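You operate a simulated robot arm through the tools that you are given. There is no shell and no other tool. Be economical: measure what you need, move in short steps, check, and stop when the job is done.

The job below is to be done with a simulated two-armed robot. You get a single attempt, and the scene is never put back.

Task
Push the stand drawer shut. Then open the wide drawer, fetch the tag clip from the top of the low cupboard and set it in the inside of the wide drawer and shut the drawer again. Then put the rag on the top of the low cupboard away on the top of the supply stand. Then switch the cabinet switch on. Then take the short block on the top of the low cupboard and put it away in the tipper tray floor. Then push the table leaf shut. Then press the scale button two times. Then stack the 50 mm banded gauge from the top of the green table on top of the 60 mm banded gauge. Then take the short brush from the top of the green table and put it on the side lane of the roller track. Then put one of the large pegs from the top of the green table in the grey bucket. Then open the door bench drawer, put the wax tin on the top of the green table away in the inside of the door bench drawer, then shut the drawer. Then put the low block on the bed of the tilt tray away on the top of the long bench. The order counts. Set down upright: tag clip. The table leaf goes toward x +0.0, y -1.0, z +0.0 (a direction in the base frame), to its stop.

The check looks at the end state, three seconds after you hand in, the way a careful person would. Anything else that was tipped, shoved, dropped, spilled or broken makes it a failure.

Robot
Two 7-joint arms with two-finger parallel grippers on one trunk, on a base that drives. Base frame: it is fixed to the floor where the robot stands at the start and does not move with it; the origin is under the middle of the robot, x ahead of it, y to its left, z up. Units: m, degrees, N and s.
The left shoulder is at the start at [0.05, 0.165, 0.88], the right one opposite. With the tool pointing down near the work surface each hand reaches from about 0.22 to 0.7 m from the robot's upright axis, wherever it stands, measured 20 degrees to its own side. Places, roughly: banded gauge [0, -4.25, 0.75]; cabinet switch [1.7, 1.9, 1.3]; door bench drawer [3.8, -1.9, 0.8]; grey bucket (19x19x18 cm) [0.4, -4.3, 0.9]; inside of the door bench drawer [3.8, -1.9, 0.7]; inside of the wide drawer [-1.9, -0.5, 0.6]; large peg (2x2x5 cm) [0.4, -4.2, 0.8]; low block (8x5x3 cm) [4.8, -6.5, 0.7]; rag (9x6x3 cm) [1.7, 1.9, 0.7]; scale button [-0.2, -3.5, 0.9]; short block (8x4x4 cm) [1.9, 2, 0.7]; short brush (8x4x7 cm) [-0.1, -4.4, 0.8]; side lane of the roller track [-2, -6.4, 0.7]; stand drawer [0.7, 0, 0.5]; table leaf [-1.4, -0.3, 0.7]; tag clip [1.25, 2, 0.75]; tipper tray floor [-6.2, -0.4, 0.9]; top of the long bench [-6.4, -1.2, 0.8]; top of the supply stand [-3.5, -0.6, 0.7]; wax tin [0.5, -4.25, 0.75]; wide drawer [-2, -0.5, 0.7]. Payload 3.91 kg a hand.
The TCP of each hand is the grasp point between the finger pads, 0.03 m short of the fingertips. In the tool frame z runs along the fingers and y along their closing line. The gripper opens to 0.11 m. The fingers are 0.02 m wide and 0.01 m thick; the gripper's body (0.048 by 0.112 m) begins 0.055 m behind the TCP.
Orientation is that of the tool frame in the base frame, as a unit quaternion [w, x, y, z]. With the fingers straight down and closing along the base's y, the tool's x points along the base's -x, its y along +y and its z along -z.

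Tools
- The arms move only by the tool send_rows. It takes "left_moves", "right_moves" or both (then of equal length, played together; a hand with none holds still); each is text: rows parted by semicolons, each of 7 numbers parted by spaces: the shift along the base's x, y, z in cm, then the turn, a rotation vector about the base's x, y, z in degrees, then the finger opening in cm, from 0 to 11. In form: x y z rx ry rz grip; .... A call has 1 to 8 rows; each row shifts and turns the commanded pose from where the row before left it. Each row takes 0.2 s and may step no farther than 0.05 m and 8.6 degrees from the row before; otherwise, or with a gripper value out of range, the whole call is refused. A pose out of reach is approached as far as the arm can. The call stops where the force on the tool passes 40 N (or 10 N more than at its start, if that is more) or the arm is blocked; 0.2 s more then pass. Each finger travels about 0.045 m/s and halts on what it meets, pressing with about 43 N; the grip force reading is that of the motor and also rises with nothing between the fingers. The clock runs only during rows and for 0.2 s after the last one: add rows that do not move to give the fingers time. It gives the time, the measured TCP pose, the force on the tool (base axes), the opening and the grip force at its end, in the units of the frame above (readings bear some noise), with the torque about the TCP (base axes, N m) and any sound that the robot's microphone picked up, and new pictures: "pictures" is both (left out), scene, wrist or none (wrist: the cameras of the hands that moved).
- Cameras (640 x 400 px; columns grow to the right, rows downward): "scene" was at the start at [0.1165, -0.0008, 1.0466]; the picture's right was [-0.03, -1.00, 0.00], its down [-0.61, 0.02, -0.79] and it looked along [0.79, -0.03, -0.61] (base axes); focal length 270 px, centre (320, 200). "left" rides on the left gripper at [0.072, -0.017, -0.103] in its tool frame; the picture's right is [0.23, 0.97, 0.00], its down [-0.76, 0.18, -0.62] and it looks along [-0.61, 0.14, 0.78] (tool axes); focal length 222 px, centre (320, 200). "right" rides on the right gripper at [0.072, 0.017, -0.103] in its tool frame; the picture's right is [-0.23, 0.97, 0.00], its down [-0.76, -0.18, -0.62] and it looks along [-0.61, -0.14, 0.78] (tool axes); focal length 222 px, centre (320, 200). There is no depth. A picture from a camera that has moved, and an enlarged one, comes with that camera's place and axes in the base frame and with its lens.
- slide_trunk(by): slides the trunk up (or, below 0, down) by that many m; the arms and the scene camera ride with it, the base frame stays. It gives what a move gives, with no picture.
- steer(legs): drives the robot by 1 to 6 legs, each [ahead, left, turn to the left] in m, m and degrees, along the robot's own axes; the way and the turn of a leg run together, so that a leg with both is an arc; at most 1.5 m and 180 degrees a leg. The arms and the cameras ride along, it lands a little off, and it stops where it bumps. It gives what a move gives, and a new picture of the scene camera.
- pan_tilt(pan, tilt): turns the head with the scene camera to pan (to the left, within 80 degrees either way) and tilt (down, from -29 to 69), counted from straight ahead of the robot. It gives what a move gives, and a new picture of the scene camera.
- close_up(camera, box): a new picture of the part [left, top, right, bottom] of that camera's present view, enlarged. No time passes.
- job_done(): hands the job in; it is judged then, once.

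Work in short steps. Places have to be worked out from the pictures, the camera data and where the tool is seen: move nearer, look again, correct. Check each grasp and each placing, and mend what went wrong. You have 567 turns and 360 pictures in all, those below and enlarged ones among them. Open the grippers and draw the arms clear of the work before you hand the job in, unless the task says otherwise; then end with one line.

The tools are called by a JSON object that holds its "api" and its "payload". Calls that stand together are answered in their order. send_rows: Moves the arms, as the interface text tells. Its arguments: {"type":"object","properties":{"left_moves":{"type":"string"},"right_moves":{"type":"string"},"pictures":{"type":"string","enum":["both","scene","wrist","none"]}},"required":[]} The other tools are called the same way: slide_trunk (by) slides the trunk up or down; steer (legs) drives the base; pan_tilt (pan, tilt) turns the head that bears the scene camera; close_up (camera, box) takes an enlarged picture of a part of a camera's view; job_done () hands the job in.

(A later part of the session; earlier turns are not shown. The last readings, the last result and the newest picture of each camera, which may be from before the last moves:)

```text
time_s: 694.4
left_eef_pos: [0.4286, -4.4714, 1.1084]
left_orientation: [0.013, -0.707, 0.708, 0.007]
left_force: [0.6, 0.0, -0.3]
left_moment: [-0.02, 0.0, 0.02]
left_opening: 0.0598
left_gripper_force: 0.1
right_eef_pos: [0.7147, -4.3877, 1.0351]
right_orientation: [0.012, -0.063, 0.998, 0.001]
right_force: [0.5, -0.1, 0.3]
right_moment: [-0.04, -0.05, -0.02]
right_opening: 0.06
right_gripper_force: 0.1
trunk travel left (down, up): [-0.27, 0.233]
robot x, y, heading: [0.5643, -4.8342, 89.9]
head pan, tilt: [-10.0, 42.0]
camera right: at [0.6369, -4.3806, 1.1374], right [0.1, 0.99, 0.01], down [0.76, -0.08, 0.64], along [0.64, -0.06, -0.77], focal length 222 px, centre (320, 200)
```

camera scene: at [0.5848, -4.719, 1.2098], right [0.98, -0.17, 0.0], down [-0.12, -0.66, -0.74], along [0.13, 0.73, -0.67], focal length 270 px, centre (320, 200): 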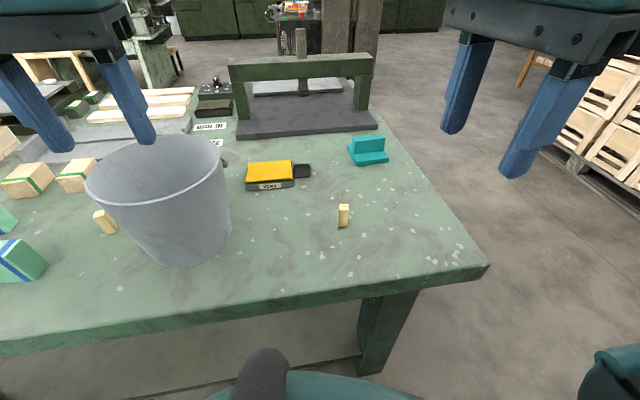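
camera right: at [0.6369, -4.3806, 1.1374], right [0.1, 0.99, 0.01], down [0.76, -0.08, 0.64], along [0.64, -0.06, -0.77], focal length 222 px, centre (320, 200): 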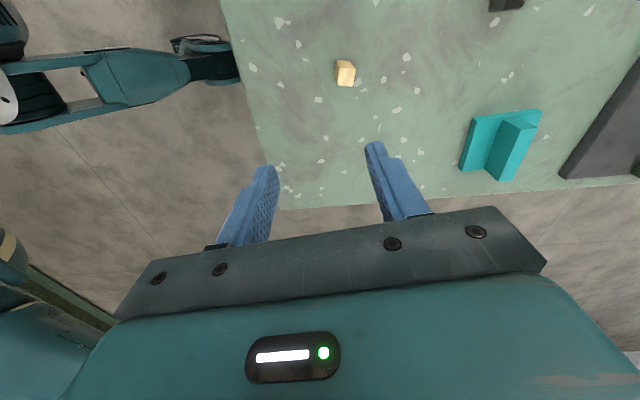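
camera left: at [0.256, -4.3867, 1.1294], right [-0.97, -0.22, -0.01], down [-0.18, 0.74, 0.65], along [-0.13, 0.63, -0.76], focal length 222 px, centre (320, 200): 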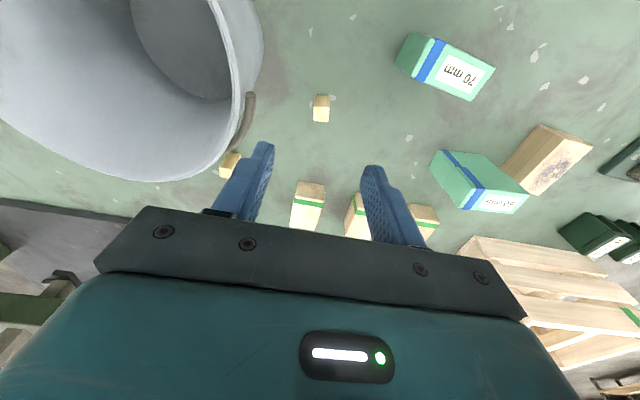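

Peg at (0.691, -4.356). I align and descend.

{"api": "send_rows", "payload": {"right_moves": "-2.3 3.1 -2 0 0 0 6; 0 0 -4 0 0 0 6; 0 0 -4 0 0 0 6; 0 0 -4 0 0 0 6", "pictures": "wrist"}}

```text
time_s: 695.4
left_eef_pos: [0.43, -4.4716, 1.1082]
left_orientation: [0.013, -0.706, 0.708, 0.008]
left_force: [0.2, 0.0, -0.3]
left_moment: [0.02, 0.01, 0.06]
left_opening: 0.0599
left_gripper_force: 0.2
right_eef_pos: [0.6911, -4.3567, 0.8946]
right_orientation: [0.012, -0.063, 0.998, 0.001]
right_force: [-0.3, -0.6, 0.4]
right_moment: [0.01, 0.01, 0.03]
right_opening: 0.0599
right_gripper_force: 0.1
trunk travel left (down, up): [-0.27, 0.233]
robot x, y, heading: [0.5714, -4.8352, 90.0]
head pan, tilt: [-10.0, 42.0]
camera right: at [0.6138, -4.3501, 0.9975], right [0.1, 0.99, 0.01], down [0.76, -0.08, 0.64], along [0.64, -0.06, -0.77], focal length 222 px, centre (320, 200)
```

right: 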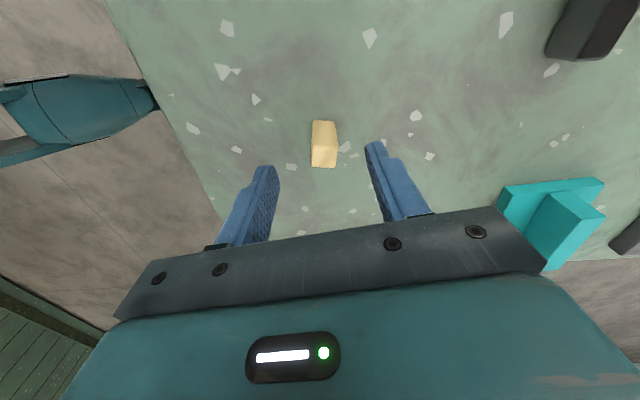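

Centred. I descend 5.5 cm, close and lift.

{"api": "send_rows", "payload": {"right_moves": "0.4 0 -3 0 0 0 6; 0 0 -2.3 0 0 0 6; 0 0 0 0 0 0 3; 0 0 0 0 0 0 0.5; 0 0 0 0 0 0 0.5; 0 0 0 0 0 0 0.5; 0 0 3 0 0 0 0.5; 0 0 4 0 0 0 0.5", "pictures": "wrist"}}

```text
time_s: 697.2
left_eef_pos: [0.429, -4.4707, 1.1077]
left_orientation: [0.013, -0.706, 0.708, 0.009]
left_force: [-0.5, 0.0, -0.7]
left_moment: [0.0, 0.0, -0.01]
left_opening: 0.0598
left_gripper_force: 0.0
right_eef_pos: [0.6957, -4.3573, 0.9142]
right_orientation: [0.011, -0.063, 0.998, 0.001]
right_force: [0.7, -0.2, -0.2]
right_moment: [0.0, 0.03, 0.03]
right_opening: 0.0188
right_gripper_force: 43.3
trunk travel left (down, up): [-0.27, 0.233]
robot x, y, heading: [0.5683, -4.8319, 89.9]
head pan, tilt: [-10.0, 42.0]
camera right: at [0.6182, -4.3504, 1.0153], right [0.1, 0.99, 0.01], down [0.76, -0.08, 0.64], along [0.64, -0.06, -0.77], focal length 222 px, centre (320, 200)
```

right: 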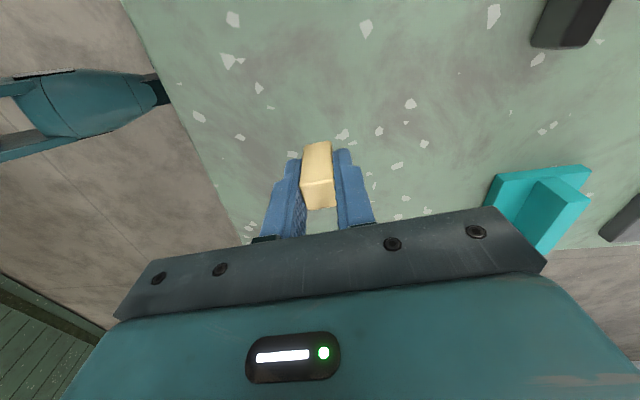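

Peg held. I raise it to z≈1.1 and strafe so it is above the bucket.

{"api": "send_rows", "payload": {"right_moves": "0 0 4.5 0 0 0 0.5; 0 0 4.5 0 0 0 0.5; 0 0 4.5 0 0 0 0.5; 0 0 4.5 0 0 0 0.5", "left_moves": "0 -2 2 0 0 0 6; 0 -2 2 0 0 0 6; 0 -2 2 0 0 0 6; 0 -2 2 0 0 0 6", "pictures": "none"}}

{"api": "steer", "payload": {"legs": [[0, 0.315, 0]]}}

{"api": "send_rows", "payload": {"right_moves": "0 0 0 0 0 0 0.5", "pictures": "wrist"}}

```text
time_s: 698.2
left_eef_pos: [0.4304, -4.5532, 1.188]
left_orientation: [0.013, -0.707, 0.707, 0.009]
left_force: [0.0, 0.1, 0.2]
left_moment: [0.03, 0.01, 0.01]
left_opening: 0.06
left_gripper_force: 0.0
right_eef_pos: [0.6947, -4.3576, 1.0945]
right_orientation: [0.011, -0.063, 0.998, 0.001]
right_force: [0.1, -0.4, 0.2]
right_moment: [0.04, -0.02, 0.0]
right_opening: 0.0185
right_gripper_force: 42.9
trunk travel left (down, up): [-0.27, 0.233]
robot x, y, heading: [0.5674, -4.8336, 90.2]
head pan, tilt: [-10.0, 42.0]
```

```text
time_s: 700.3
left_eef_pos: [0.1148, -4.549, 1.1884]
left_orientation: [0.014, -0.706, 0.708, 0.009]
left_force: [-0.4, 0.4, 0.3]
left_moment: [-0.04, -0.04, -0.01]
left_opening: 0.06
left_gripper_force: 0.0
right_eef_pos: [0.3801, -4.3563, 1.0947]
right_orientation: [0.012, -0.062, 0.998, 0.001]
right_force: [0.1, 0.6, -0.4]
right_moment: [-0.01, -0.05, -0.03]
right_opening: 0.0189
right_gripper_force: 43.0
trunk travel left (down, up): [-0.27, 0.233]
robot x, y, heading: [0.2568, -4.8343, 90.1]
head pan, tilt: [-10.0, 42.0]
camera scene: at [0.2691, -4.7186, 1.2099], right [0.98, -0.18, 0.0], down [-0.12, -0.66, -0.74], along [0.13, 0.73, -0.67], focal length 270 px, centre (320, 200)
```

scene: 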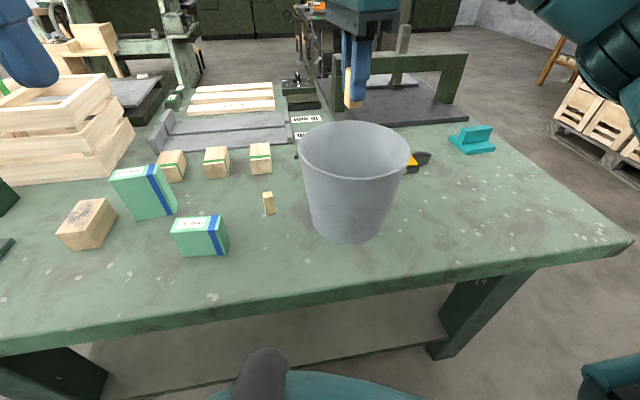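

```text
time_s: 700.7
left_eef_pos: [0.1151, -4.5507, 1.1878]
left_orientation: [0.013, -0.705, 0.709, 0.009]
left_force: [-1.6, -0.8, 0.1]
left_moment: [-0.03, -0.01, 0.07]
left_opening: 0.0597
left_gripper_force: 0.1
right_eef_pos: [0.3807, -4.356, 1.0937]
right_orientation: [0.011, -0.063, 0.998, 0.001]
right_force: [-0.4, 0.7, -0.1]
right_moment: [0.02, -0.02, -0.03]
right_opening: 0.0189
right_gripper_force: 42.9
trunk travel left (down, up): [-0.27, 0.233]
robot x, y, heading: [0.256, -4.829, 90.0]
head pan, tilt: [-10.0, 42.0]
camera right: at [0.3033, -4.3496, 1.1951], right [0.11, 0.99, 0.01], down [0.76, -0.08, 0.64], along [0.64, -0.06, -0.77], focal length 222 px, centre (320, 200)
```

right: 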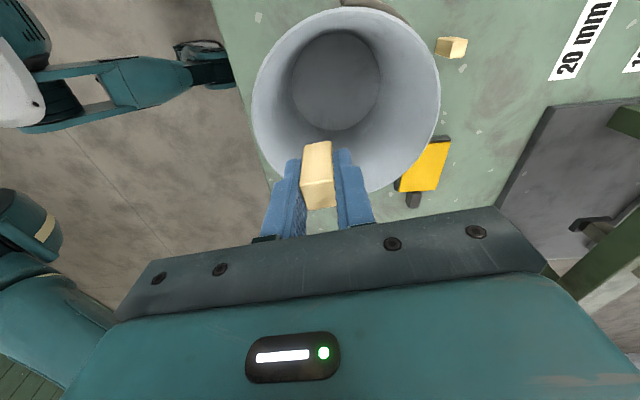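

The bucket centre is (0.375, -4.331). I centre the hand and lower the peg into it.

{"api": "send_rows", "payload": {"right_moves": "-0.5 2.5 0 0 0 0 0.5; 0 0 -4.5 0 0 0 0.5; 0 0 -4.5 0 0 0 0.5; 0 0 -4.5 0 0 0 0.5", "pictures": "both"}}

```text
time_s: 701.7
left_eef_pos: [0.116, -4.5506, 1.1891]
left_orientation: [0.013, -0.705, 0.709, 0.008]
left_force: [0.1, 0.0, -0.1]
left_moment: [0.01, 0.02, 0.0]
left_opening: 0.0602
left_gripper_force: 0.1
right_eef_pos: [0.3744, -4.3316, 0.9591]
right_orientation: [0.011, -0.061, 0.998, 0.001]
right_force: [-1.1, 0.6, 0.2]
right_moment: [-0.01, -0.01, -0.03]
right_opening: 0.0186
right_gripper_force: 43.1
trunk travel left (down, up): [-0.27, 0.233]
robot x, y, heading: [0.2549, -4.8275, 89.8]
head pan, tilt: [-10.0, 42.0]
camera scene: at [0.2696, -4.7184, 1.2099], right [0.98, -0.18, 0.0], down [-0.12, -0.66, -0.74], along [0.13, 0.73, -0.67], focal length 270 px, centre (320, 200)
camera right: at [0.2981, -4.3246, 1.0611], right [0.11, 0.99, 0.0], down [0.76, -0.08, 0.64], along [0.64, -0.06, -0.77], focal length 222 px, centre (320, 200)
```

scene: 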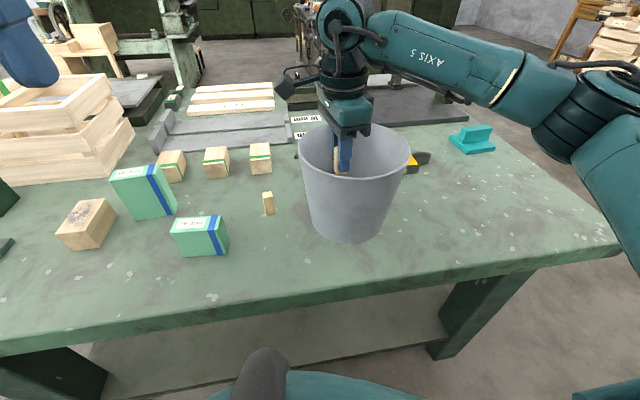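
right: 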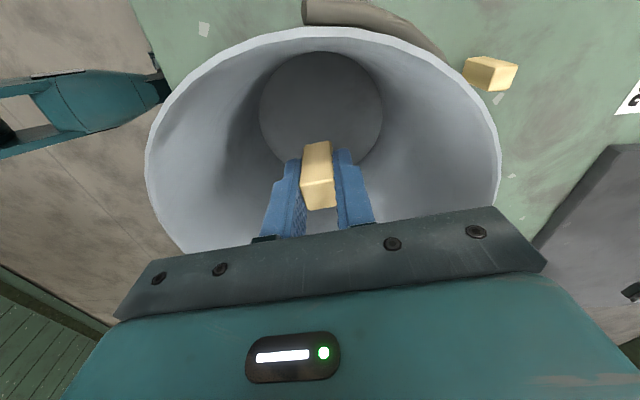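

To keep the wrist camera off the rim I shift 2 cm east, then lower further and release.

{"api": "send_rows", "payload": {"right_moves": "2 0 0 0 0 0 0.5; 0 0 -3 0 0 0 0.5; 0 0 -3 0 0 0 0.5; 0 0 -2 0 0 0 0.5; 0 0 0 0 0 0 3; 0 0 0 0 0 0 4.5; 0 0 0 0 0 0 4.5", "pictures": "wrist"}}

```text
time_s: 703.3
left_eef_pos: [0.1145, -4.5505, 1.1882]
left_orientation: [0.014, -0.706, 0.708, 0.009]
left_force: [-0.2, 0.7, -0.1]
left_moment: [0.02, -0.03, -0.01]
left_opening: 0.0599
left_gripper_force: 0.0
right_eef_pos: [0.3961, -4.332, 0.8795]
right_orientation: [0.012, -0.062, 0.998, 0.0]
right_force: [-0.4, 0.4, 0.5]
right_moment: [0.01, 0.02, 0.0]
right_opening: 0.0448
right_gripper_force: 0.0
trunk travel left (down, up): [-0.27, 0.233]
robot x, y, heading: [0.2567, -4.833, 89.9]
head pan, tilt: [-10.0, 42.0]
camera right: at [0.3192, -4.3249, 0.981], right [0.11, 0.99, 0.0], down [0.76, -0.08, 0.64], along [0.64, -0.06, -0.77], focal length 222 px, centre (320, 200)
```

right: 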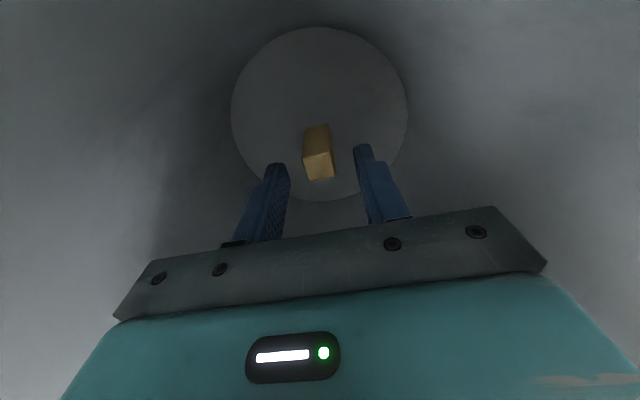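

The peg stands on the bucket floor. I lift out straight up, then head for the door bench.

{"api": "send_rows", "payload": {"right_moves": "0 0 4 0 0 0 4.5; 0 0 4.5 0 0 0 4.5; 0 0 4.5 0 0 0 4.5; 0 0 4.5 0 0 0 4.5; 0 -2 4 0 0 0 4.5; 0 -4 1 0 0 0 4.5", "pictures": "scene"}}

```text
time_s: 704.7
left_eef_pos: [0.1162, -4.5503, 1.1876]
left_orientation: [0.013, -0.706, 0.708, 0.008]
left_force: [0.2, -0.2, 0.1]
left_moment: [-0.02, 0.02, 0.02]
left_opening: 0.0602
left_gripper_force: 0.1
right_eef_pos: [0.3936, -4.3926, 1.1045]
right_orientation: [0.012, -0.061, 0.998, 0.001]
right_force: [0.5, 1.4, -0.7]
right_moment: [0.01, 0.02, 0.01]
right_opening: 0.0449
right_gripper_force: 0.1
trunk travel left (down, up): [-0.27, 0.233]
robot x, y, heading: [0.2525, -4.8333, 89.8]
head pan, tilt: [-10.0, 42.0]
camera scene: at [0.2696, -4.719, 1.2099], right [0.98, -0.18, 0.0], down [-0.12, -0.66, -0.74], along [0.13, 0.73, -0.67], focal length 270 px, centre (320, 200)
```

scene: 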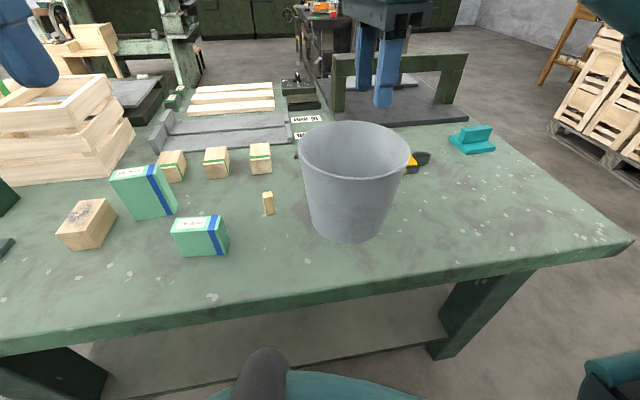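

Next the door bench. I drive around the table's east side and look north-east.

{"api": "steer", "payload": {"legs": [[-0.35, 0, 0], [0, -1.5, 0], [1.4, 0, 0]]}}

{"api": "pan_tilt", "payload": {"pan": -25, "tilt": 15}}

```text
time_s: 720.7
left_eef_pos: [1.6415, -3.5036, 1.1884]
left_orientation: [0.014, -0.7, 0.714, 0.008]
left_force: [-0.4, -0.1, 0.4]
left_moment: [-0.03, -0.01, -0.01]
left_opening: 0.0601
left_gripper_force: 0.2
right_eef_pos: [1.9234, -3.3483, 1.1036]
right_orientation: [0.012, -0.054, 0.998, 0.001]
right_force: [-0.1, -1.1, 0.0]
right_moment: [0.02, 0.02, 0.01]
right_opening: 0.0449
right_gripper_force: 0.0
trunk travel left (down, up): [-0.27, 0.233]
robot x, y, heading: [1.7752, -3.7851, 88.9]
head pan, tilt: [-10.0, 42.0]
camera scene: at [1.7932, -3.6729, 1.2098], right [0.98, -0.19, 0.0], down [-0.13, -0.66, -0.74], along [0.14, 0.73, -0.67], focal length 270 px, centre (320, 200)
```

scene: 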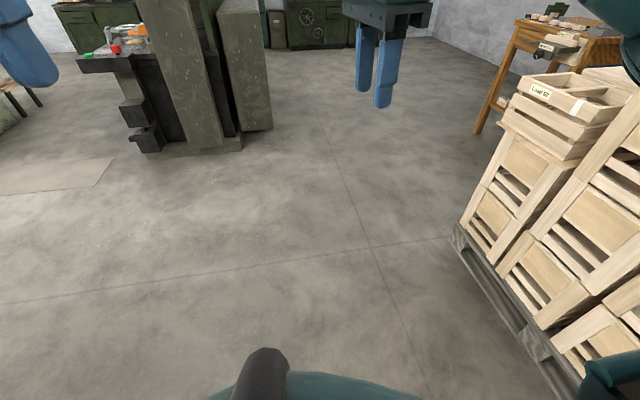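

```text
time_s: 721.6
left_eef_pos: [1.6416, -3.5016, 1.1873]
left_orientation: [0.014, -0.7, 0.714, 0.008]
left_force: [0.3, -0.1, 0.4]
left_moment: [0.02, 0.01, 0.0]
left_opening: 0.0601
left_gripper_force: 0.0
right_eef_pos: [1.9226, -3.3482, 1.1026]
right_orientation: [0.011, -0.055, 0.998, 0.001]
right_force: [-0.1, -0.2, -0.6]
right_moment: [0.03, 0.03, 0.02]
right_opening: 0.0448
right_gripper_force: 0.0
trunk travel left (down, up): [-0.27, 0.233]
robot x, y, heading: [1.7772, -3.7871, 89.1]
head pan, tilt: [-25.0, 15.0]
camera scene: at [1.8182, -3.6711, 1.2523], right [0.9, -0.44, 0.0], down [-0.11, -0.23, -0.97], along [0.42, 0.87, -0.26], focal length 270 px, centre (320, 200)
```

scene: 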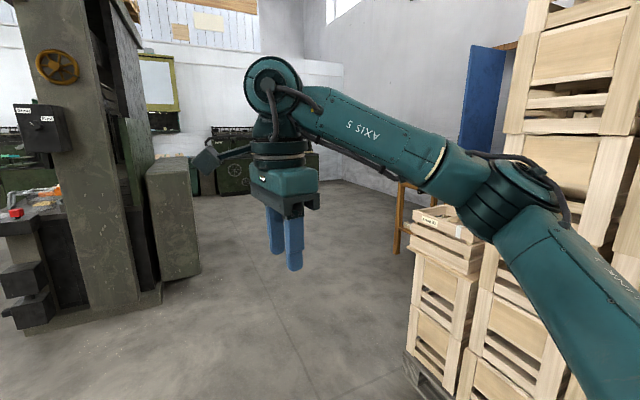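

The door bench's drawer faces west at about x≈3.7, y≈-1.95. I drive north then face east toward it.

{"api": "steer", "payload": {"legs": [[1.2, 0, 0], [0.62, 0, 0], [0, 0, -89], [0.9, 0, 0]]}}

{"api": "pan_tilt", "payload": {"pan": 0, "tilt": 32}}

```text
time_s: 730.5
left_eef_pos: [1.6625, -1.7113, 1.1913]
left_orientation: [0.018, -0.703, 0.711, 0.011]
left_force: [0.4, -0.2, -0.4]
left_moment: [0.0, 0.01, -0.02]
left_opening: 0.0602
left_gripper_force: 0.0
right_eef_pos: [1.9446, -1.5539, 1.1038]
right_orientation: [0.01, -0.056, 0.998, 0.001]
right_force: [0.2, 0.6, 0.5]
right_moment: [0.0, 0.01, 0.0]
right_opening: 0.0452
right_gripper_force: 0.1
trunk travel left (down, up): [-0.27, 0.233]
robot x, y, heading: [1.8005, -1.9904, 89.2]
head pan, tilt: [-25.0, 15.0]
stopped in leg 2: the robot was blocked; the commanded pose is now the measured one
camera scene: at [1.8421, -1.8784, 1.2527], right [0.9, -0.43, 0.0], down [-0.11, -0.23, -0.97], along [0.42, 0.87, -0.26], focal length 270 px, centre (320, 200)
```

scene: 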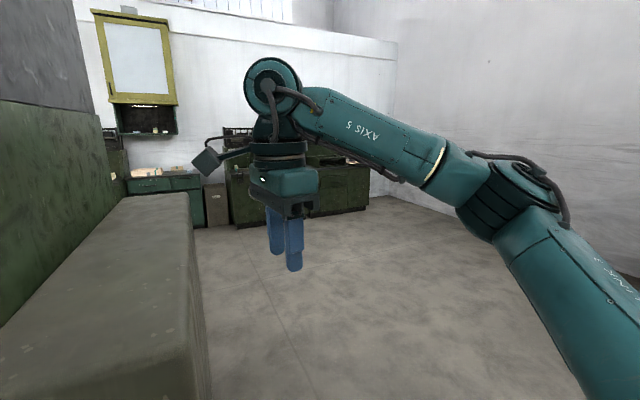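

```text
time_s: 731.4
left_eef_pos: [1.6629, -1.7105, 1.1905]
left_orientation: [0.017, -0.704, 0.71, 0.011]
left_force: [-0.1, -0.3, 0.9]
left_moment: [0.0, -0.02, 0.01]
left_opening: 0.06
left_gripper_force: 0.1
right_eef_pos: [1.9455, -1.5543, 1.1034]
right_orientation: [0.011, -0.056, 0.998, 0.002]
right_force: [0.3, -0.4, 0.9]
right_moment: [0.01, -0.02, 0.02]
right_opening: 0.0449
right_gripper_force: 0.1
trunk travel left (down, up): [-0.27, 0.233]
robot x, y, heading: [1.7997, -1.9899, 89.2]
head pan, tilt: [0.0, 32.0]
camera scene: at [1.8026, -1.8733, 1.2256], right [1.0, -0.01, 0.0], down [-0.01, -0.53, -0.85], along [0.01, 0.85, -0.53], focal length 270 px, centre (320, 200)
```

scene: 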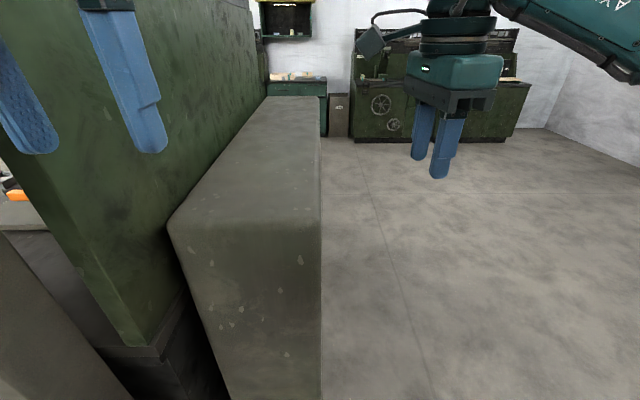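

The base bumped the grey machine box; I back off a little, turn east and go on.

{"api": "steer", "payload": {"legs": [[-0.12, 0, 0], [0, -0.15, 0], [0, 0, -89], [0.75, 0, 0]]}}

```text
time_s: 741.1
left_eef_pos: [2.9841, -1.9794, 1.1896]
left_orientation: [0.017, 0.004, 1.0, -0.006]
left_force: [-0.4, -0.7, -0.2]
left_moment: [0.01, -0.01, 0.0]
left_opening: 0.0599
left_gripper_force: 0.2
right_eef_pos: [3.141, -2.2631, 1.1031]
right_orientation: [0.008, 0.665, 0.747, -0.008]
right_force: [0.4, 0.7, 0.3]
right_moment: [0.0, 0.0, -0.01]
right_opening: 0.0448
right_gripper_force: 0.1
trunk travel left (down, up): [-0.27, 0.233]
robot x, y, heading: [2.7036, -2.1191, -0.7]
head pan, tilt: [0.0, 32.0]
camera scene: at [2.8206, -2.1179, 1.225], right [-0.01, -1.0, 0.0], down [-0.53, 0.0, -0.85], along [0.85, -0.01, -0.53], focal length 270 px, centre (320, 200)
```

scene: 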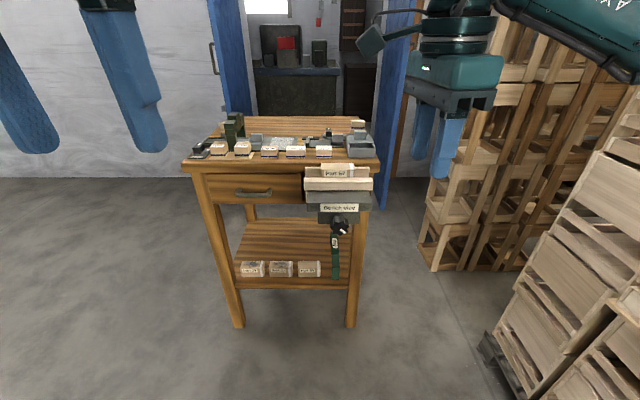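

The drawer is at the bench's left, with its handle at about (3.58, -1.91, 0.78). I position the robot, pitch the right hand forward and lower the trunk.

{"api": "steer", "payload": {"legs": [[0.15, 0.3, 0.7]]}}

{"api": "send_rows", "payload": {"right_moves": "-1 0 0 0 -8.5 0 7; -1 0 0 0 -8.5 0 7; -1 0 0 0 -8.5 0 7; -1 0 0 0 -8.5 0 7; 0 0 0 0 -8.5 0 7; 0 0 0 0 -8.5 0 7; 0 0 -2 0 -8.5 0 7; 0 0 -3 0 -8.5 0 7", "pictures": "none"}}

{"api": "slide_trunk", "payload": {"by": -0.18}}

{"api": "send_rows", "payload": {"right_moves": "0 0 -2 0 -4 0 7; 0 0 -2 0 -4 0 7; 0 0 -2 0 0 0 7", "pictures": "both"}}

```text
time_s: 743.3
left_eef_pos: [3.1321, -1.6797, 1.1898]
left_orientation: [0.018, -0.001, 1.0, -0.006]
left_force: [0.7, 0.4, 0.1]
left_moment: [-0.01, -0.02, 0.03]
left_opening: 0.0601
left_gripper_force: 0.1
right_eef_pos: [3.2909, -1.9593, 1.1029]
right_orientation: [0.009, 0.66, 0.751, -0.008]
right_force: [0.1, 0.7, -0.4]
right_moment: [-0.01, 0.02, -0.04]
right_opening: 0.0449
right_gripper_force: 0.1
trunk travel left (down, up): [-0.27, 0.233]
robot x, y, heading: [2.8524, -1.8225, 0.2]
head pan, tilt: [0.0, 32.0]
camera scene: at [2.9693, -1.8183, 1.225], right [0.0, -1.0, 0.0], down [-0.53, 0.0, -0.85], along [0.85, 0.0, -0.53], focal length 270 px, centre (320, 200)
```

scene: 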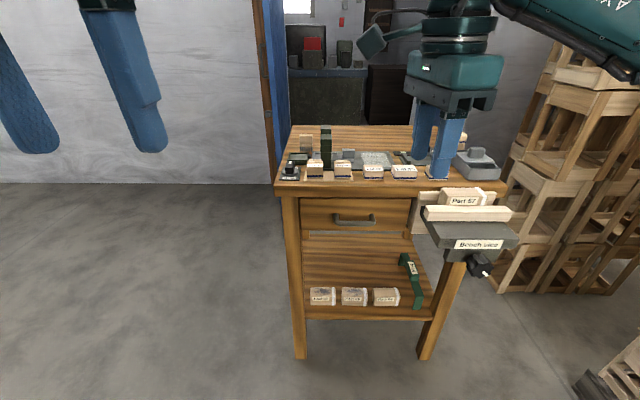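

```text
time_s: 745.1
left_eef_pos: [3.1312, -1.6794, 1.1893]
left_orientation: [0.017, -0.001, 1.0, -0.004]
left_force: [1.0, -0.4, 0.5]
left_moment: [-0.02, 0.02, 0.0]
left_opening: 0.0602
left_gripper_force: 0.0
right_eef_pos: [3.2643, -1.9521, 1.0584]
right_orientation: [0.426, 0.553, 0.617, 0.363]
right_force: [-0.1, 0.4, -0.1]
right_moment: [-0.01, -0.01, -0.03]
right_opening: 0.0699
right_gripper_force: 0.0
right hand out of reach, approached as far as the arm can: row 8
trunk travel left (down, up): [-0.27, 0.233]
robot x, y, heading: [2.8499, -1.8216, 0.5]
head pan, tilt: [0.0, 32.0]
```

```text
time_s: 747.1
left_eef_pos: [3.1302, -1.6791, 1.0096]
left_orientation: [0.017, -0.002, 1.0, -0.005]
left_force: [0.0, 0.2, 0.6]
left_moment: [-0.05, 0.01, 0.02]
left_opening: 0.0599
left_gripper_force: 0.1
right_eef_pos: [3.2638, -1.953, 0.8801]
right_orientation: [0.427, 0.552, 0.617, 0.363]
right_force: [-0.6, 0.6, -0.2]
right_moment: [0.0, -0.02, -0.04]
right_opening: 0.0702
right_gripper_force: 0.0
trunk travel left (down, up): [-0.09, 0.413]
robot x, y, heading: [2.8524, -1.8206, -0.0]
head pan, tilt: [0.0, 32.0]
```

```text
time_s: 747.9
left_eef_pos: [3.1304, -1.6801, 1.0094]
left_orientation: [0.018, -0.002, 1.0, -0.004]
left_force: [-0.5, -0.3, 0.3]
left_moment: [-0.01, 0.0, 0.01]
left_opening: 0.0598
left_gripper_force: 0.0
right_eef_pos: [3.2816, -1.9417, 0.8223]
right_orientation: [0.468, 0.526, 0.586, 0.401]
right_force: [0.1, 0.5, -0.1]
right_moment: [-0.01, -0.03, -0.02]
right_opening: 0.0702
right_gripper_force: 0.0
right hand out of reach, approached as far as the arm can: row 1, 2
trunk travel left (down, up): [-0.09, 0.413]
robot x, y, heading: [2.849, -1.8195, 0.2]
head pan, tilt: [0.0, 32.0]
camera scene: at [2.969, -1.8185, 1.0451], right [0.0, -1.0, 0.0], down [-0.53, 0.0, -0.85], along [0.85, 0.0, -0.53], focal length 270 px, centre (320, 200)
camera right: at [3.185, -1.8657, 0.8535], right [0.24, -0.1, 0.97], down [-0.64, -0.76, 0.08], along [0.73, -0.64, -0.25], focal length 222 px, centre (320, 200)
```

scene: 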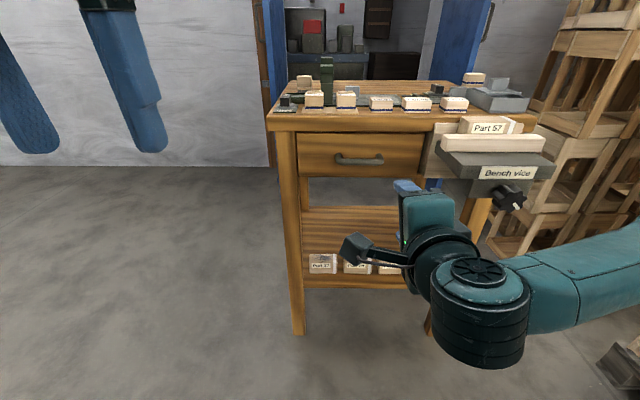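
right: 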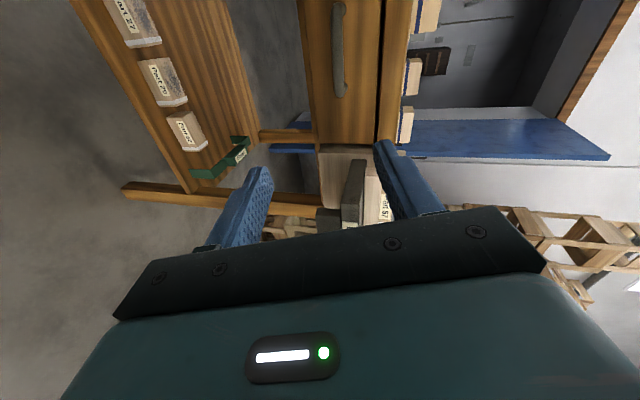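

The handle is at (3.583, -1.911, 0.778). I trim height and lateral position and drive closer.

{"api": "send_rows", "payload": {"right_moves": "0 1.5 -2 0 0 0 7; 0 1.5 -2.2 0 0 0 7; 0 0 0 0 0 0 7", "pictures": "none"}}

{"api": "steer", "payload": {"legs": [[0.2, 0, 0]]}}

{"api": "send_rows", "payload": {"right_moves": "0 0 0 0 0 0 7", "pictures": "wrist"}}

```text
time_s: 748.7
left_eef_pos: [3.1309, -1.6786, 1.0088]
left_orientation: [0.018, -0.001, 1.0, -0.005]
left_force: [-0.5, 0.0, 0.0]
left_moment: [0.02, -0.03, 0.01]
left_opening: 0.0599
left_gripper_force: 0.1
right_eef_pos: [3.282, -1.9116, 0.7811]
right_orientation: [0.468, 0.526, 0.586, 0.4]
right_force: [0.6, -0.7, -0.9]
right_moment: [-0.01, -0.03, 0.02]
right_opening: 0.0699
right_gripper_force: 0.0
trunk travel left (down, up): [-0.09, 0.413]
robot x, y, heading: [2.8464, -1.8215, -0.1]
head pan, tilt: [0.0, 32.0]
```

```text
time_s: 750.3
left_eef_pos: [3.3315, -1.6791, 1.009]
left_orientation: [0.018, -0.001, 1.0, -0.005]
left_force: [-0.2, -0.5, -0.6]
left_moment: [0.01, 0.01, -0.02]
left_opening: 0.0601
left_gripper_force: 0.0
right_eef_pos: [3.4824, -1.9111, 0.7792]
right_orientation: [0.469, 0.525, 0.587, 0.401]
right_force: [-0.3, 0.2, -0.1]
right_moment: [0.03, -0.02, 0.01]
right_opening: 0.0702
right_gripper_force: 0.1
trunk travel left (down, up): [-0.09, 0.413]
robot x, y, heading: [3.0509, -1.8194, 0.3]
head pan, tilt: [0.0, 32.0]
camera scene: at [3.1698, -1.8181, 1.045], right [0.0, -1.0, 0.0], down [-0.53, 0.0, -0.85], along [0.85, 0.0, -0.53], focal length 270 px, centre (320, 200)
```

scene: 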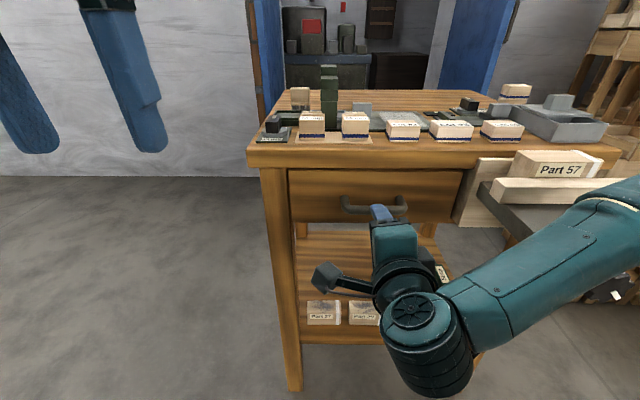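

```text
time_s: 750.7
left_eef_pos: [3.331, -1.6784, 1.01]
left_orientation: [0.018, -0.002, 1.0, -0.004]
left_force: [0.2, 0.7, 0.1]
left_moment: [0.02, -0.01, 0.01]
left_opening: 0.0599
left_gripper_force: 0.1
right_eef_pos: [3.4827, -1.9112, 0.7814]
right_orientation: [0.468, 0.525, 0.587, 0.4]
right_force: [-0.7, 0.8, 0.2]
right_moment: [0.0, 0.0, -0.02]
right_opening: 0.07
right_gripper_force: 0.0
trunk travel left (down, up): [-0.09, 0.413]
robot x, y, heading: [3.051, -1.8202, 0.3]
head pan, tilt: [0.0, 32.0]
camera right: at [3.3851, -1.8354, 0.812], right [0.24, -0.1, 0.97], down [-0.64, -0.76, 0.08], along [0.73, -0.64, -0.25], focal length 222 px, centre (320, 200)
```

right: 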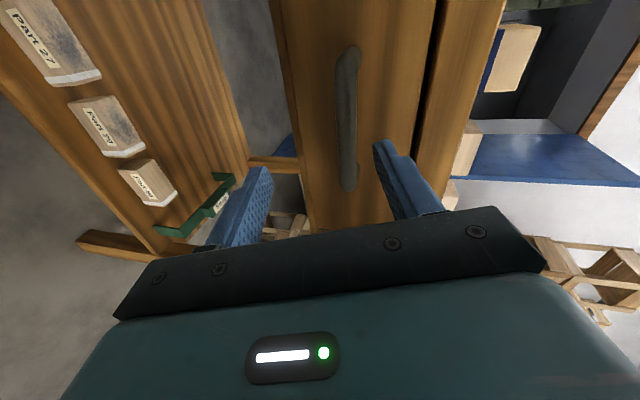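

Bar at (3.583, -1.911, 0.78), aligned. I advance 9 cm and close.

{"api": "send_rows", "payload": {"right_moves": "3 0 0 0 0 0 7; 3 0 0 0 0 0 7; 3 0 0 0 0 0 7; 0 0 0 0 0 0 4; 0 0 0 0 0 0 0; 0 0 0 0 0 0 0; 0 0 0 0 0 0 0", "pictures": "wrist"}}

```text
time_s: 751.5
left_eef_pos: [3.3304, -1.6783, 1.0094]
left_orientation: [0.017, -0.002, 1.0, -0.005]
left_force: [-0.2, 0.1, 0.4]
left_moment: [0.01, 0.04, 0.0]
left_opening: 0.0595
left_gripper_force: 0.1
right_eef_pos: [3.5505, -1.911, 0.7837]
right_orientation: [0.469, 0.524, 0.586, 0.403]
right_force: [-16.9, -4.8, 4.2]
right_moment: [0.1, -0.79, -0.26]
right_opening: 0.0699
right_gripper_force: 0.0
trunk travel left (down, up): [-0.09, 0.413]
robot x, y, heading: [3.0496, -1.8178, 0.2]
head pan, tilt: [0.0, 32.0]
stopped in row 3 (right hand): the force on the tool passed its limit (the readings are from after the stop); the commanded pose is now the measured one
camera right: at [3.4525, -1.8357, 0.8147], right [0.23, -0.1, 0.97], down [-0.64, -0.77, 0.07], along [0.73, -0.63, -0.24], focal length 222 px, centre (320, 200)
```

right: 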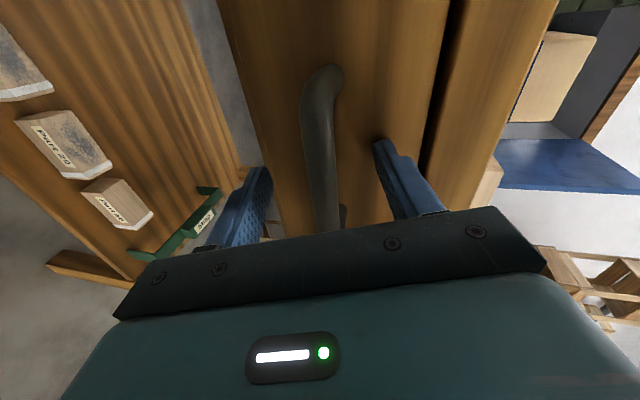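

The tips reached the drawer face, so the bar is right at the pads. I back 0.5 cm and close.

{"api": "send_rows", "payload": {"right_moves": "-0.6 0 -0.3 0 0 0 7; 0 0 0 0 0 0 4; 0 0 0 0 0 0 0; 0 0 0 0 0 0 0; 0 0 0 0 0 0 0; 0 0 0 0 0 0 0", "pictures": "wrist"}}

```text
time_s: 752.9
left_eef_pos: [3.3281, -1.679, 1.0108]
left_orientation: [0.018, -0.003, 1.0, -0.005]
left_force: [0.3, -0.1, 0.1]
left_moment: [-0.03, 0.02, -0.02]
left_opening: 0.0599
left_gripper_force: 0.0
right_eef_pos: [3.5468, -1.9102, 0.7863]
right_orientation: [0.472, 0.522, 0.581, 0.408]
right_force: [1.9, 1.0, 36.4]
right_moment: [0.62, -0.07, -1.08]
right_opening: 0.018
right_gripper_force: 45.2
trunk travel left (down, up): [-0.09, 0.413]
robot x, y, heading: [3.0491, -1.822, 0.2]
head pan, tilt: [0.0, 32.0]
camera right: at [3.448, -1.8347, 0.8161], right [0.22, -0.11, 0.97], down [-0.64, -0.77, 0.06], along [0.74, -0.63, -0.24], focal length 222 px, centre (320, 200)
```

right: 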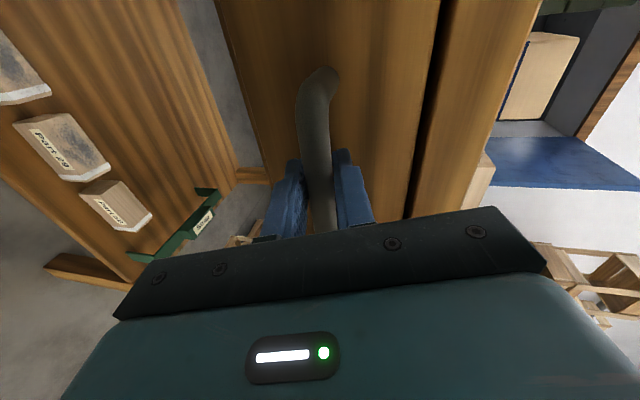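

Gripped, but with vertical strain. I raise 0.4 cm to relieve it, then pull by backing.

{"api": "send_rows", "payload": {"right_moves": "0 0 0.4 0 0 0 0; 0 0 0 0 0 0 0", "pictures": "none"}}

{"api": "steer", "payload": {"legs": [[-0.12, 0, 0]]}}

```text
time_s: 753.5
left_eef_pos: [3.3305, -1.6782, 1.0084]
left_orientation: [0.018, -0.002, 1.0, -0.004]
left_force: [0.5, -0.9, -0.5]
left_moment: [0.03, 0.0, -0.01]
left_opening: 0.06
left_gripper_force: 0.1
right_eef_pos: [3.5455, -1.9096, 0.7862]
right_orientation: [0.469, 0.523, 0.585, 0.405]
right_force: [2.4, -0.2, 24.6]
right_moment: [1.04, -0.15, -0.38]
right_opening: 0.0183
right_gripper_force: 45.3
trunk travel left (down, up): [-0.09, 0.413]
robot x, y, heading: [3.0528, -1.8206, 0.0]
head pan, tilt: [0.0, 32.0]
```

```text
time_s: 754.7
left_eef_pos: [3.2111, -1.679, 1.0099]
left_orientation: [0.017, -0.002, 1.0, -0.006]
left_force: [-0.6, -0.6, 0.2]
left_moment: [0.03, 0.01, -0.02]
left_opening: 0.06
left_gripper_force: 0.1
right_eef_pos: [3.4256, -1.909, 0.7855]
right_orientation: [0.468, 0.522, 0.586, 0.406]
right_force: [-0.8, 10.0, 22.4]
right_moment: [0.84, -0.07, -0.21]
right_opening: 0.0181
right_gripper_force: 45.0
trunk travel left (down, up): [-0.09, 0.413]
robot x, y, heading: [2.9275, -1.82, 0.4]
head pan, tilt: [0.0, 32.0]
camera scene: at [3.049, -1.8177, 1.0453], right [0.0, -1.0, 0.0], down [-0.53, 0.0, -0.85], along [0.85, 0.0, -0.53], focal length 270 px, centre (320, 200)
```

scene: 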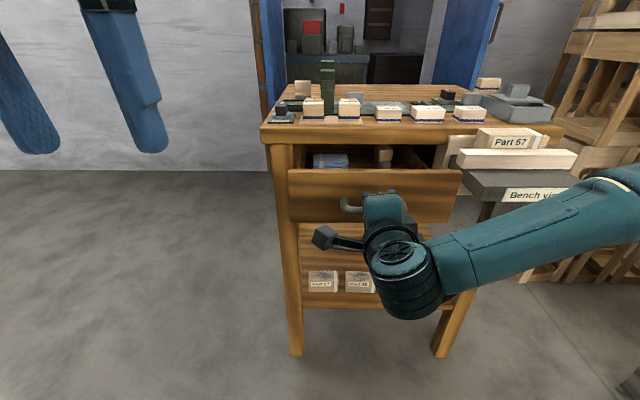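

The drawer is opening. I pull further until the stop.

{"api": "steer", "payload": {"legs": [[-0.15, 0, 0]]}}

```text
time_s: 756.1
left_eef_pos: [3.0622, -1.679, 1.0088]
left_orientation: [0.016, -0.001, 1.0, -0.005]
left_force: [-1.0, 0.9, 0.4]
left_moment: [0.0, 0.01, 0.03]
left_opening: 0.0601
left_gripper_force: 0.0
right_eef_pos: [3.2765, -1.9084, 0.7849]
right_orientation: [0.468, 0.522, 0.586, 0.407]
right_force: [-0.1, 18.7, 9.1]
right_moment: [1.04, -0.1, 0.31]
right_opening: 0.0183
right_gripper_force: 45.2
trunk travel left (down, up): [-0.09, 0.413]
robot x, y, heading: [2.7817, -1.8212, 0.4]
head pan, tilt: [0.0, 32.0]
camera scene: at [2.9003, -1.8176, 1.0451], right [0.0, -1.0, 0.0], down [-0.53, 0.0, -0.85], along [0.85, 0.0, -0.53], focal length 270 px, centre (320, 200)
```

scene: 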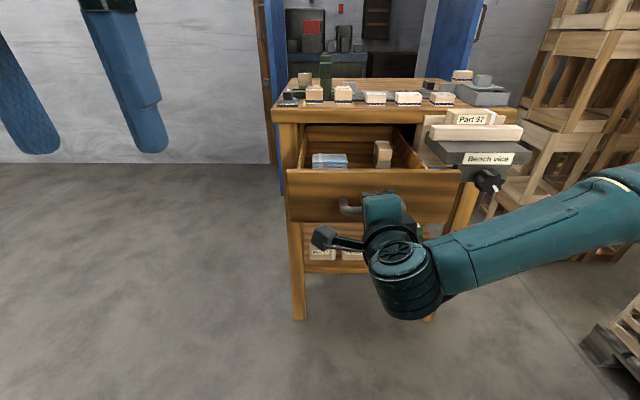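

The drawer is open ~0.27 m with space at the front. I release, retract and look inside from above.

{"api": "send_rows", "payload": {"right_moves": "0 0 0 0 0 0 6; 0 0 0 0 0 0 7; 0 0 0 0 0 0 7; -3 0 0 0 0 0 7; -4 0 0 0 0 0 7; -2 0 3 0 6 0 7; 0 0 3 0 8.5 0 7; 0 0 3 0 8.5 0 7", "pictures": "none"}}

{"api": "slide_trunk", "payload": {"by": 0.4}}

{"api": "send_rows", "payload": {"right_moves": "0 -3 0 0 8.5 0 7; 0 -3 0 0 8.5 0 7; 0 -3 0 0 8.5 0 7; 0 -2 0 0 8.5 0 7; 0 0 0 0 8.5 0 7; 0 0 0 0 8.5 0 7; 0 0 0 0 3 0 7", "pictures": "none"}}

{"api": "pan_tilt", "payload": {"pan": 0, "tilt": 48}}

```text
time_s: 757.9
left_eef_pos: [3.0628, -1.6803, 1.0087]
left_orientation: [0.016, -0.001, 1.0, -0.005]
left_force: [-0.5, 0.8, -0.5]
left_moment: [-0.04, 0.01, 0.03]
left_opening: 0.0602
left_gripper_force: 0.1
right_eef_pos: [3.1874, -1.9101, 0.8765]
right_orientation: [0.341, 0.592, 0.668, 0.296]
right_force: [0.4, -0.6, -0.8]
right_moment: [0.0, -0.01, -0.01]
right_opening: 0.07
right_gripper_force: 0.2
trunk travel left (down, up): [-0.09, 0.413]
robot x, y, heading: [2.7841, -1.8209, 0.0]
head pan, tilt: [0.0, 32.0]
```

```text
time_s: 761.7
left_eef_pos: [3.0632, -1.6812, 1.4097]
left_orientation: [0.017, 0.0, 1.0, -0.004]
left_force: [0.4, -0.7, -0.2]
left_moment: [0.02, 0.0, -0.05]
left_opening: 0.0601
left_gripper_force: 0.1
right_eef_pos: [3.1885, -1.9093, 1.2763]
right_orientation: [0.341, 0.593, 0.667, 0.295]
right_force: [0.6, 0.6, 0.5]
right_moment: [0.0, 0.04, 0.0]
right_opening: 0.07
right_gripper_force: 0.0
trunk travel left (down, up): [-0.49, 0.013]
robot x, y, heading: [2.7821, -1.8177, 0.0]
head pan, tilt: [0.0, 32.0]
```

```text
time_s: 763.3
left_eef_pos: [3.0627, -1.6786, 1.4095]
left_orientation: [0.017, -0.001, 1.0, -0.004]
left_force: [-0.1, 0.9, 1.1]
left_moment: [0.02, -0.03, 0.01]
left_opening: 0.06
left_gripper_force: 0.1
right_eef_pos: [3.1869, -2.0196, 1.2759]
right_orientation: [0.0, 0.662, 0.75, -0.007]
right_force: [-0.6, -0.8, 1.1]
right_moment: [0.01, 0.03, 0.01]
right_opening: 0.0702
right_gripper_force: 0.1
trunk travel left (down, up): [-0.49, 0.013]
robot x, y, heading: [2.7816, -1.8204, -0.1]
head pan, tilt: [0.0, 32.0]
```

```text
time_s: 764.1
left_eef_pos: [3.0626, -1.6801, 1.409]
left_orientation: [0.017, 0.0, 1.0, -0.005]
left_force: [0.7, 0.1, -0.5]
left_moment: [-0.01, 0.0, 0.0]
left_opening: 0.0603
left_gripper_force: 0.1
right_eef_pos: [3.1869, -2.0179, 1.2755]
right_orientation: [0.001, 0.661, 0.75, -0.005]
right_force: [0.1, 0.0, 0.4]
right_moment: [-0.02, -0.04, 0.0]
right_opening: 0.07
right_gripper_force: 0.0
trunk travel left (down, up): [-0.49, 0.013]
robot x, y, heading: [2.7804, -1.8211, 0.1]
head pan, tilt: [0.0, 48.0]
camera scene: at [2.8901, -1.8187, 1.4214], right [0.0, -1.0, 0.0], down [-0.74, 0.0, -0.67], along [0.67, 0.0, -0.74], focal length 270 px, centre (320, 200)
```

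scene: 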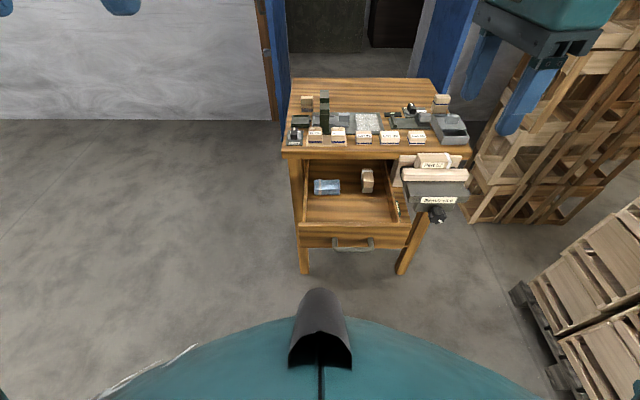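

There's a free strip in the drawer (x 3.33…3.5, y -1.77…-2.07). Now I drive back to the green table for the wax tin.

{"api": "slide_trunk", "payload": {"by": -0.3}}

{"api": "steer", "payload": {"legs": [[-0.78, 0, 0], [0, 0, -90], [1.2, 0, 0], [1.2, 0, 0], [1.0, 0, 0], [0, -1.35, 0]]}}

{"api": "steer", "payload": {"legs": [[0, 0, 179], [0.3, 0, 0]]}}

{"api": "pan_tilt", "payload": {"pan": 0, "tilt": 42}}

```text
time_s: 767.1
left_eef_pos: [3.062, -1.679, 1.1083]
left_orientation: [0.017, -0.001, 1.0, -0.004]
left_force: [0.2, -0.7, -0.7]
left_moment: [0.01, 0.01, 0.01]
left_opening: 0.0596
left_gripper_force: 0.1
right_eef_pos: [3.1878, -2.0192, 0.9754]
right_orientation: [0.0, 0.662, 0.749, -0.007]
right_force: [0.0, 0.1, -0.3]
right_moment: [0.01, -0.01, -0.02]
right_opening: 0.0704
right_gripper_force: 0.0
trunk travel left (down, up): [-0.19, 0.313]
robot x, y, heading: [2.781, -1.8207, -0.2]
head pan, tilt: [0.0, 48.0]
```

```text
time_s: 797.6
left_eef_pos: [0.8409, -5.5239, 1.1084]
left_orientation: [0.009, 0.697, 0.717, -0.015]
left_force: [0.2, 0.7, -0.2]
left_moment: [0.0, 0.01, 0.03]
left_opening: 0.06
left_gripper_force: 0.0
right_eef_pos: [0.504, -5.6594, 0.9753]
right_orientation: [-0.004, 0.997, 0.074, -0.004]
right_force: [0.3, -0.4, -0.4]
right_moment: [0.01, 0.02, 0.02]
right_opening: 0.0697
right_gripper_force: 0.1
trunk travel left (down, up): [-0.19, 0.313]
robot x, y, heading: [0.6925, -5.2476, -88.6]
head pan, tilt: [0.0, 48.0]
camera scene: at [0.696, -5.3529, 1.1213], right [-1.0, -0.03, 0.0], down [-0.02, 0.74, -0.67], along [0.02, -0.67, -0.74], focal length 270 px, centre (320, 200)
```

scene: 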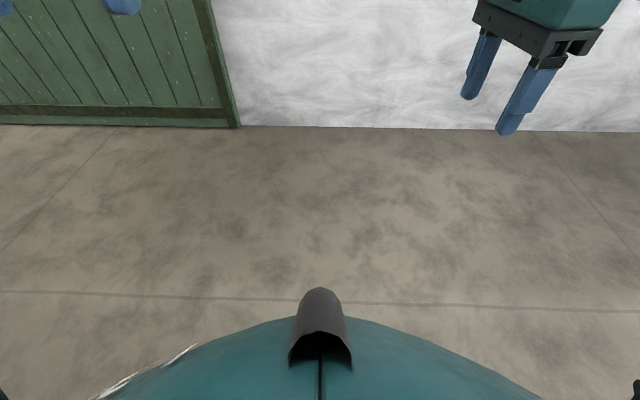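

```text
time_s: 806.9
left_eef_pos: [0.5484, -4.6675, 1.1078]
left_orientation: [-0.015, 0.709, -0.705, -0.008]
left_force: [0.2, 0.4, -1.1]
left_moment: [-0.02, 0.0, 0.02]
left_opening: 0.06
left_gripper_force: 0.0
right_eef_pos: [0.8875, -4.5416, 0.9759]
right_orientation: [0.006, -0.064, 0.998, -0.004]
right_force: [-0.3, -0.1, -0.2]
right_moment: [0.02, -0.01, -0.02]
right_opening: 0.0702
right_gripper_force: 0.1
trunk travel left (down, up): [-0.19, 0.313]
robot x, y, heading: [0.6884, -4.949, 90.2]
head pan, tilt: [0.0, 48.0]
camera scene: at [0.6909, -4.8376, 1.1213], right [1.0, 0.01, 0.0], down [0.0, -0.74, -0.67], along [0.0, 0.67, -0.74], focal length 270 px, centre (320, 200)
```

scene: 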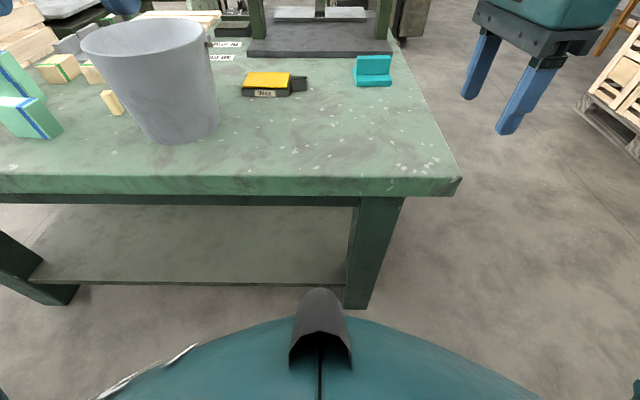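

```text
time_s: 807.6
left_eef_pos: [0.5491, -4.6675, 1.1086]
left_orientation: [-0.015, 0.709, -0.705, -0.009]
left_force: [0.5, -0.1, 0.7]
left_moment: [0.02, 0.01, -0.02]
left_opening: 0.06
left_gripper_force: 0.1
right_eef_pos: [0.8877, -4.543, 0.9758]
right_orientation: [0.005, -0.065, 0.998, -0.003]
right_force: [0.8, 0.5, 0.2]
right_moment: [0.0, 0.0, -0.01]
right_opening: 0.07
right_gripper_force: 0.1
trunk travel left (down, up): [-0.19, 0.313]
robot x, y, heading: [0.6943, -4.9485, 90.3]
head pan, tilt: [0.0, 42.0]
camera scene: at [0.6909, -4.8329, 1.1298], right [1.0, 0.01, 0.0], down [0.0, -0.67, -0.74], along [0.0, 0.74, -0.67], focal length 270 px, centre (320, 200)
```

scene: 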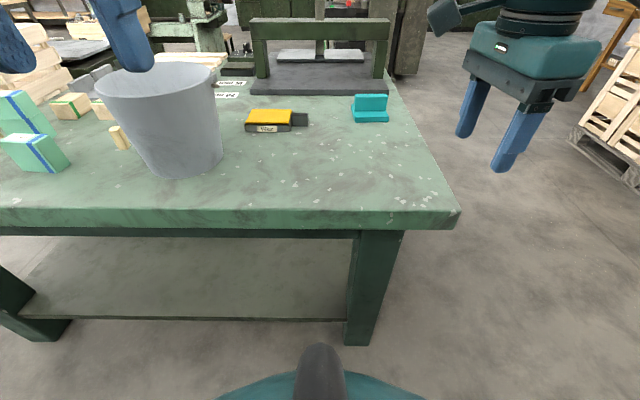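

{"api": "close_up", "payload": {"camera": "scene", "box": [220, 90, 348, 150]}}

```text
5.00 times, centred on (284, 120) of scene
camera zoom: at [0.6909, -4.8329, 1.1298], right [1.0, 0.01, 0.0], down [0.0, -0.67, -0.74], along [0.0, 0.74, -0.67], focal length 1352 px, centre (500, 600)
```

zoom: 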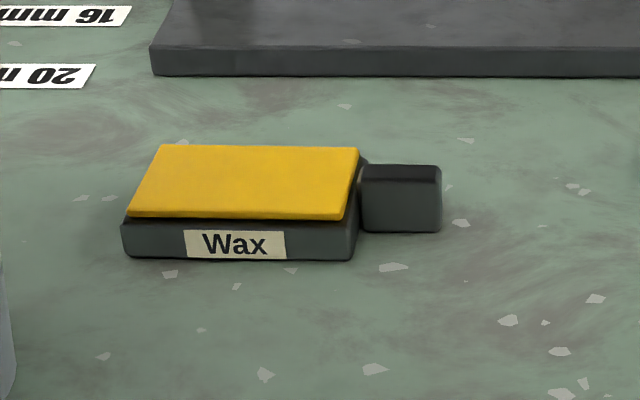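

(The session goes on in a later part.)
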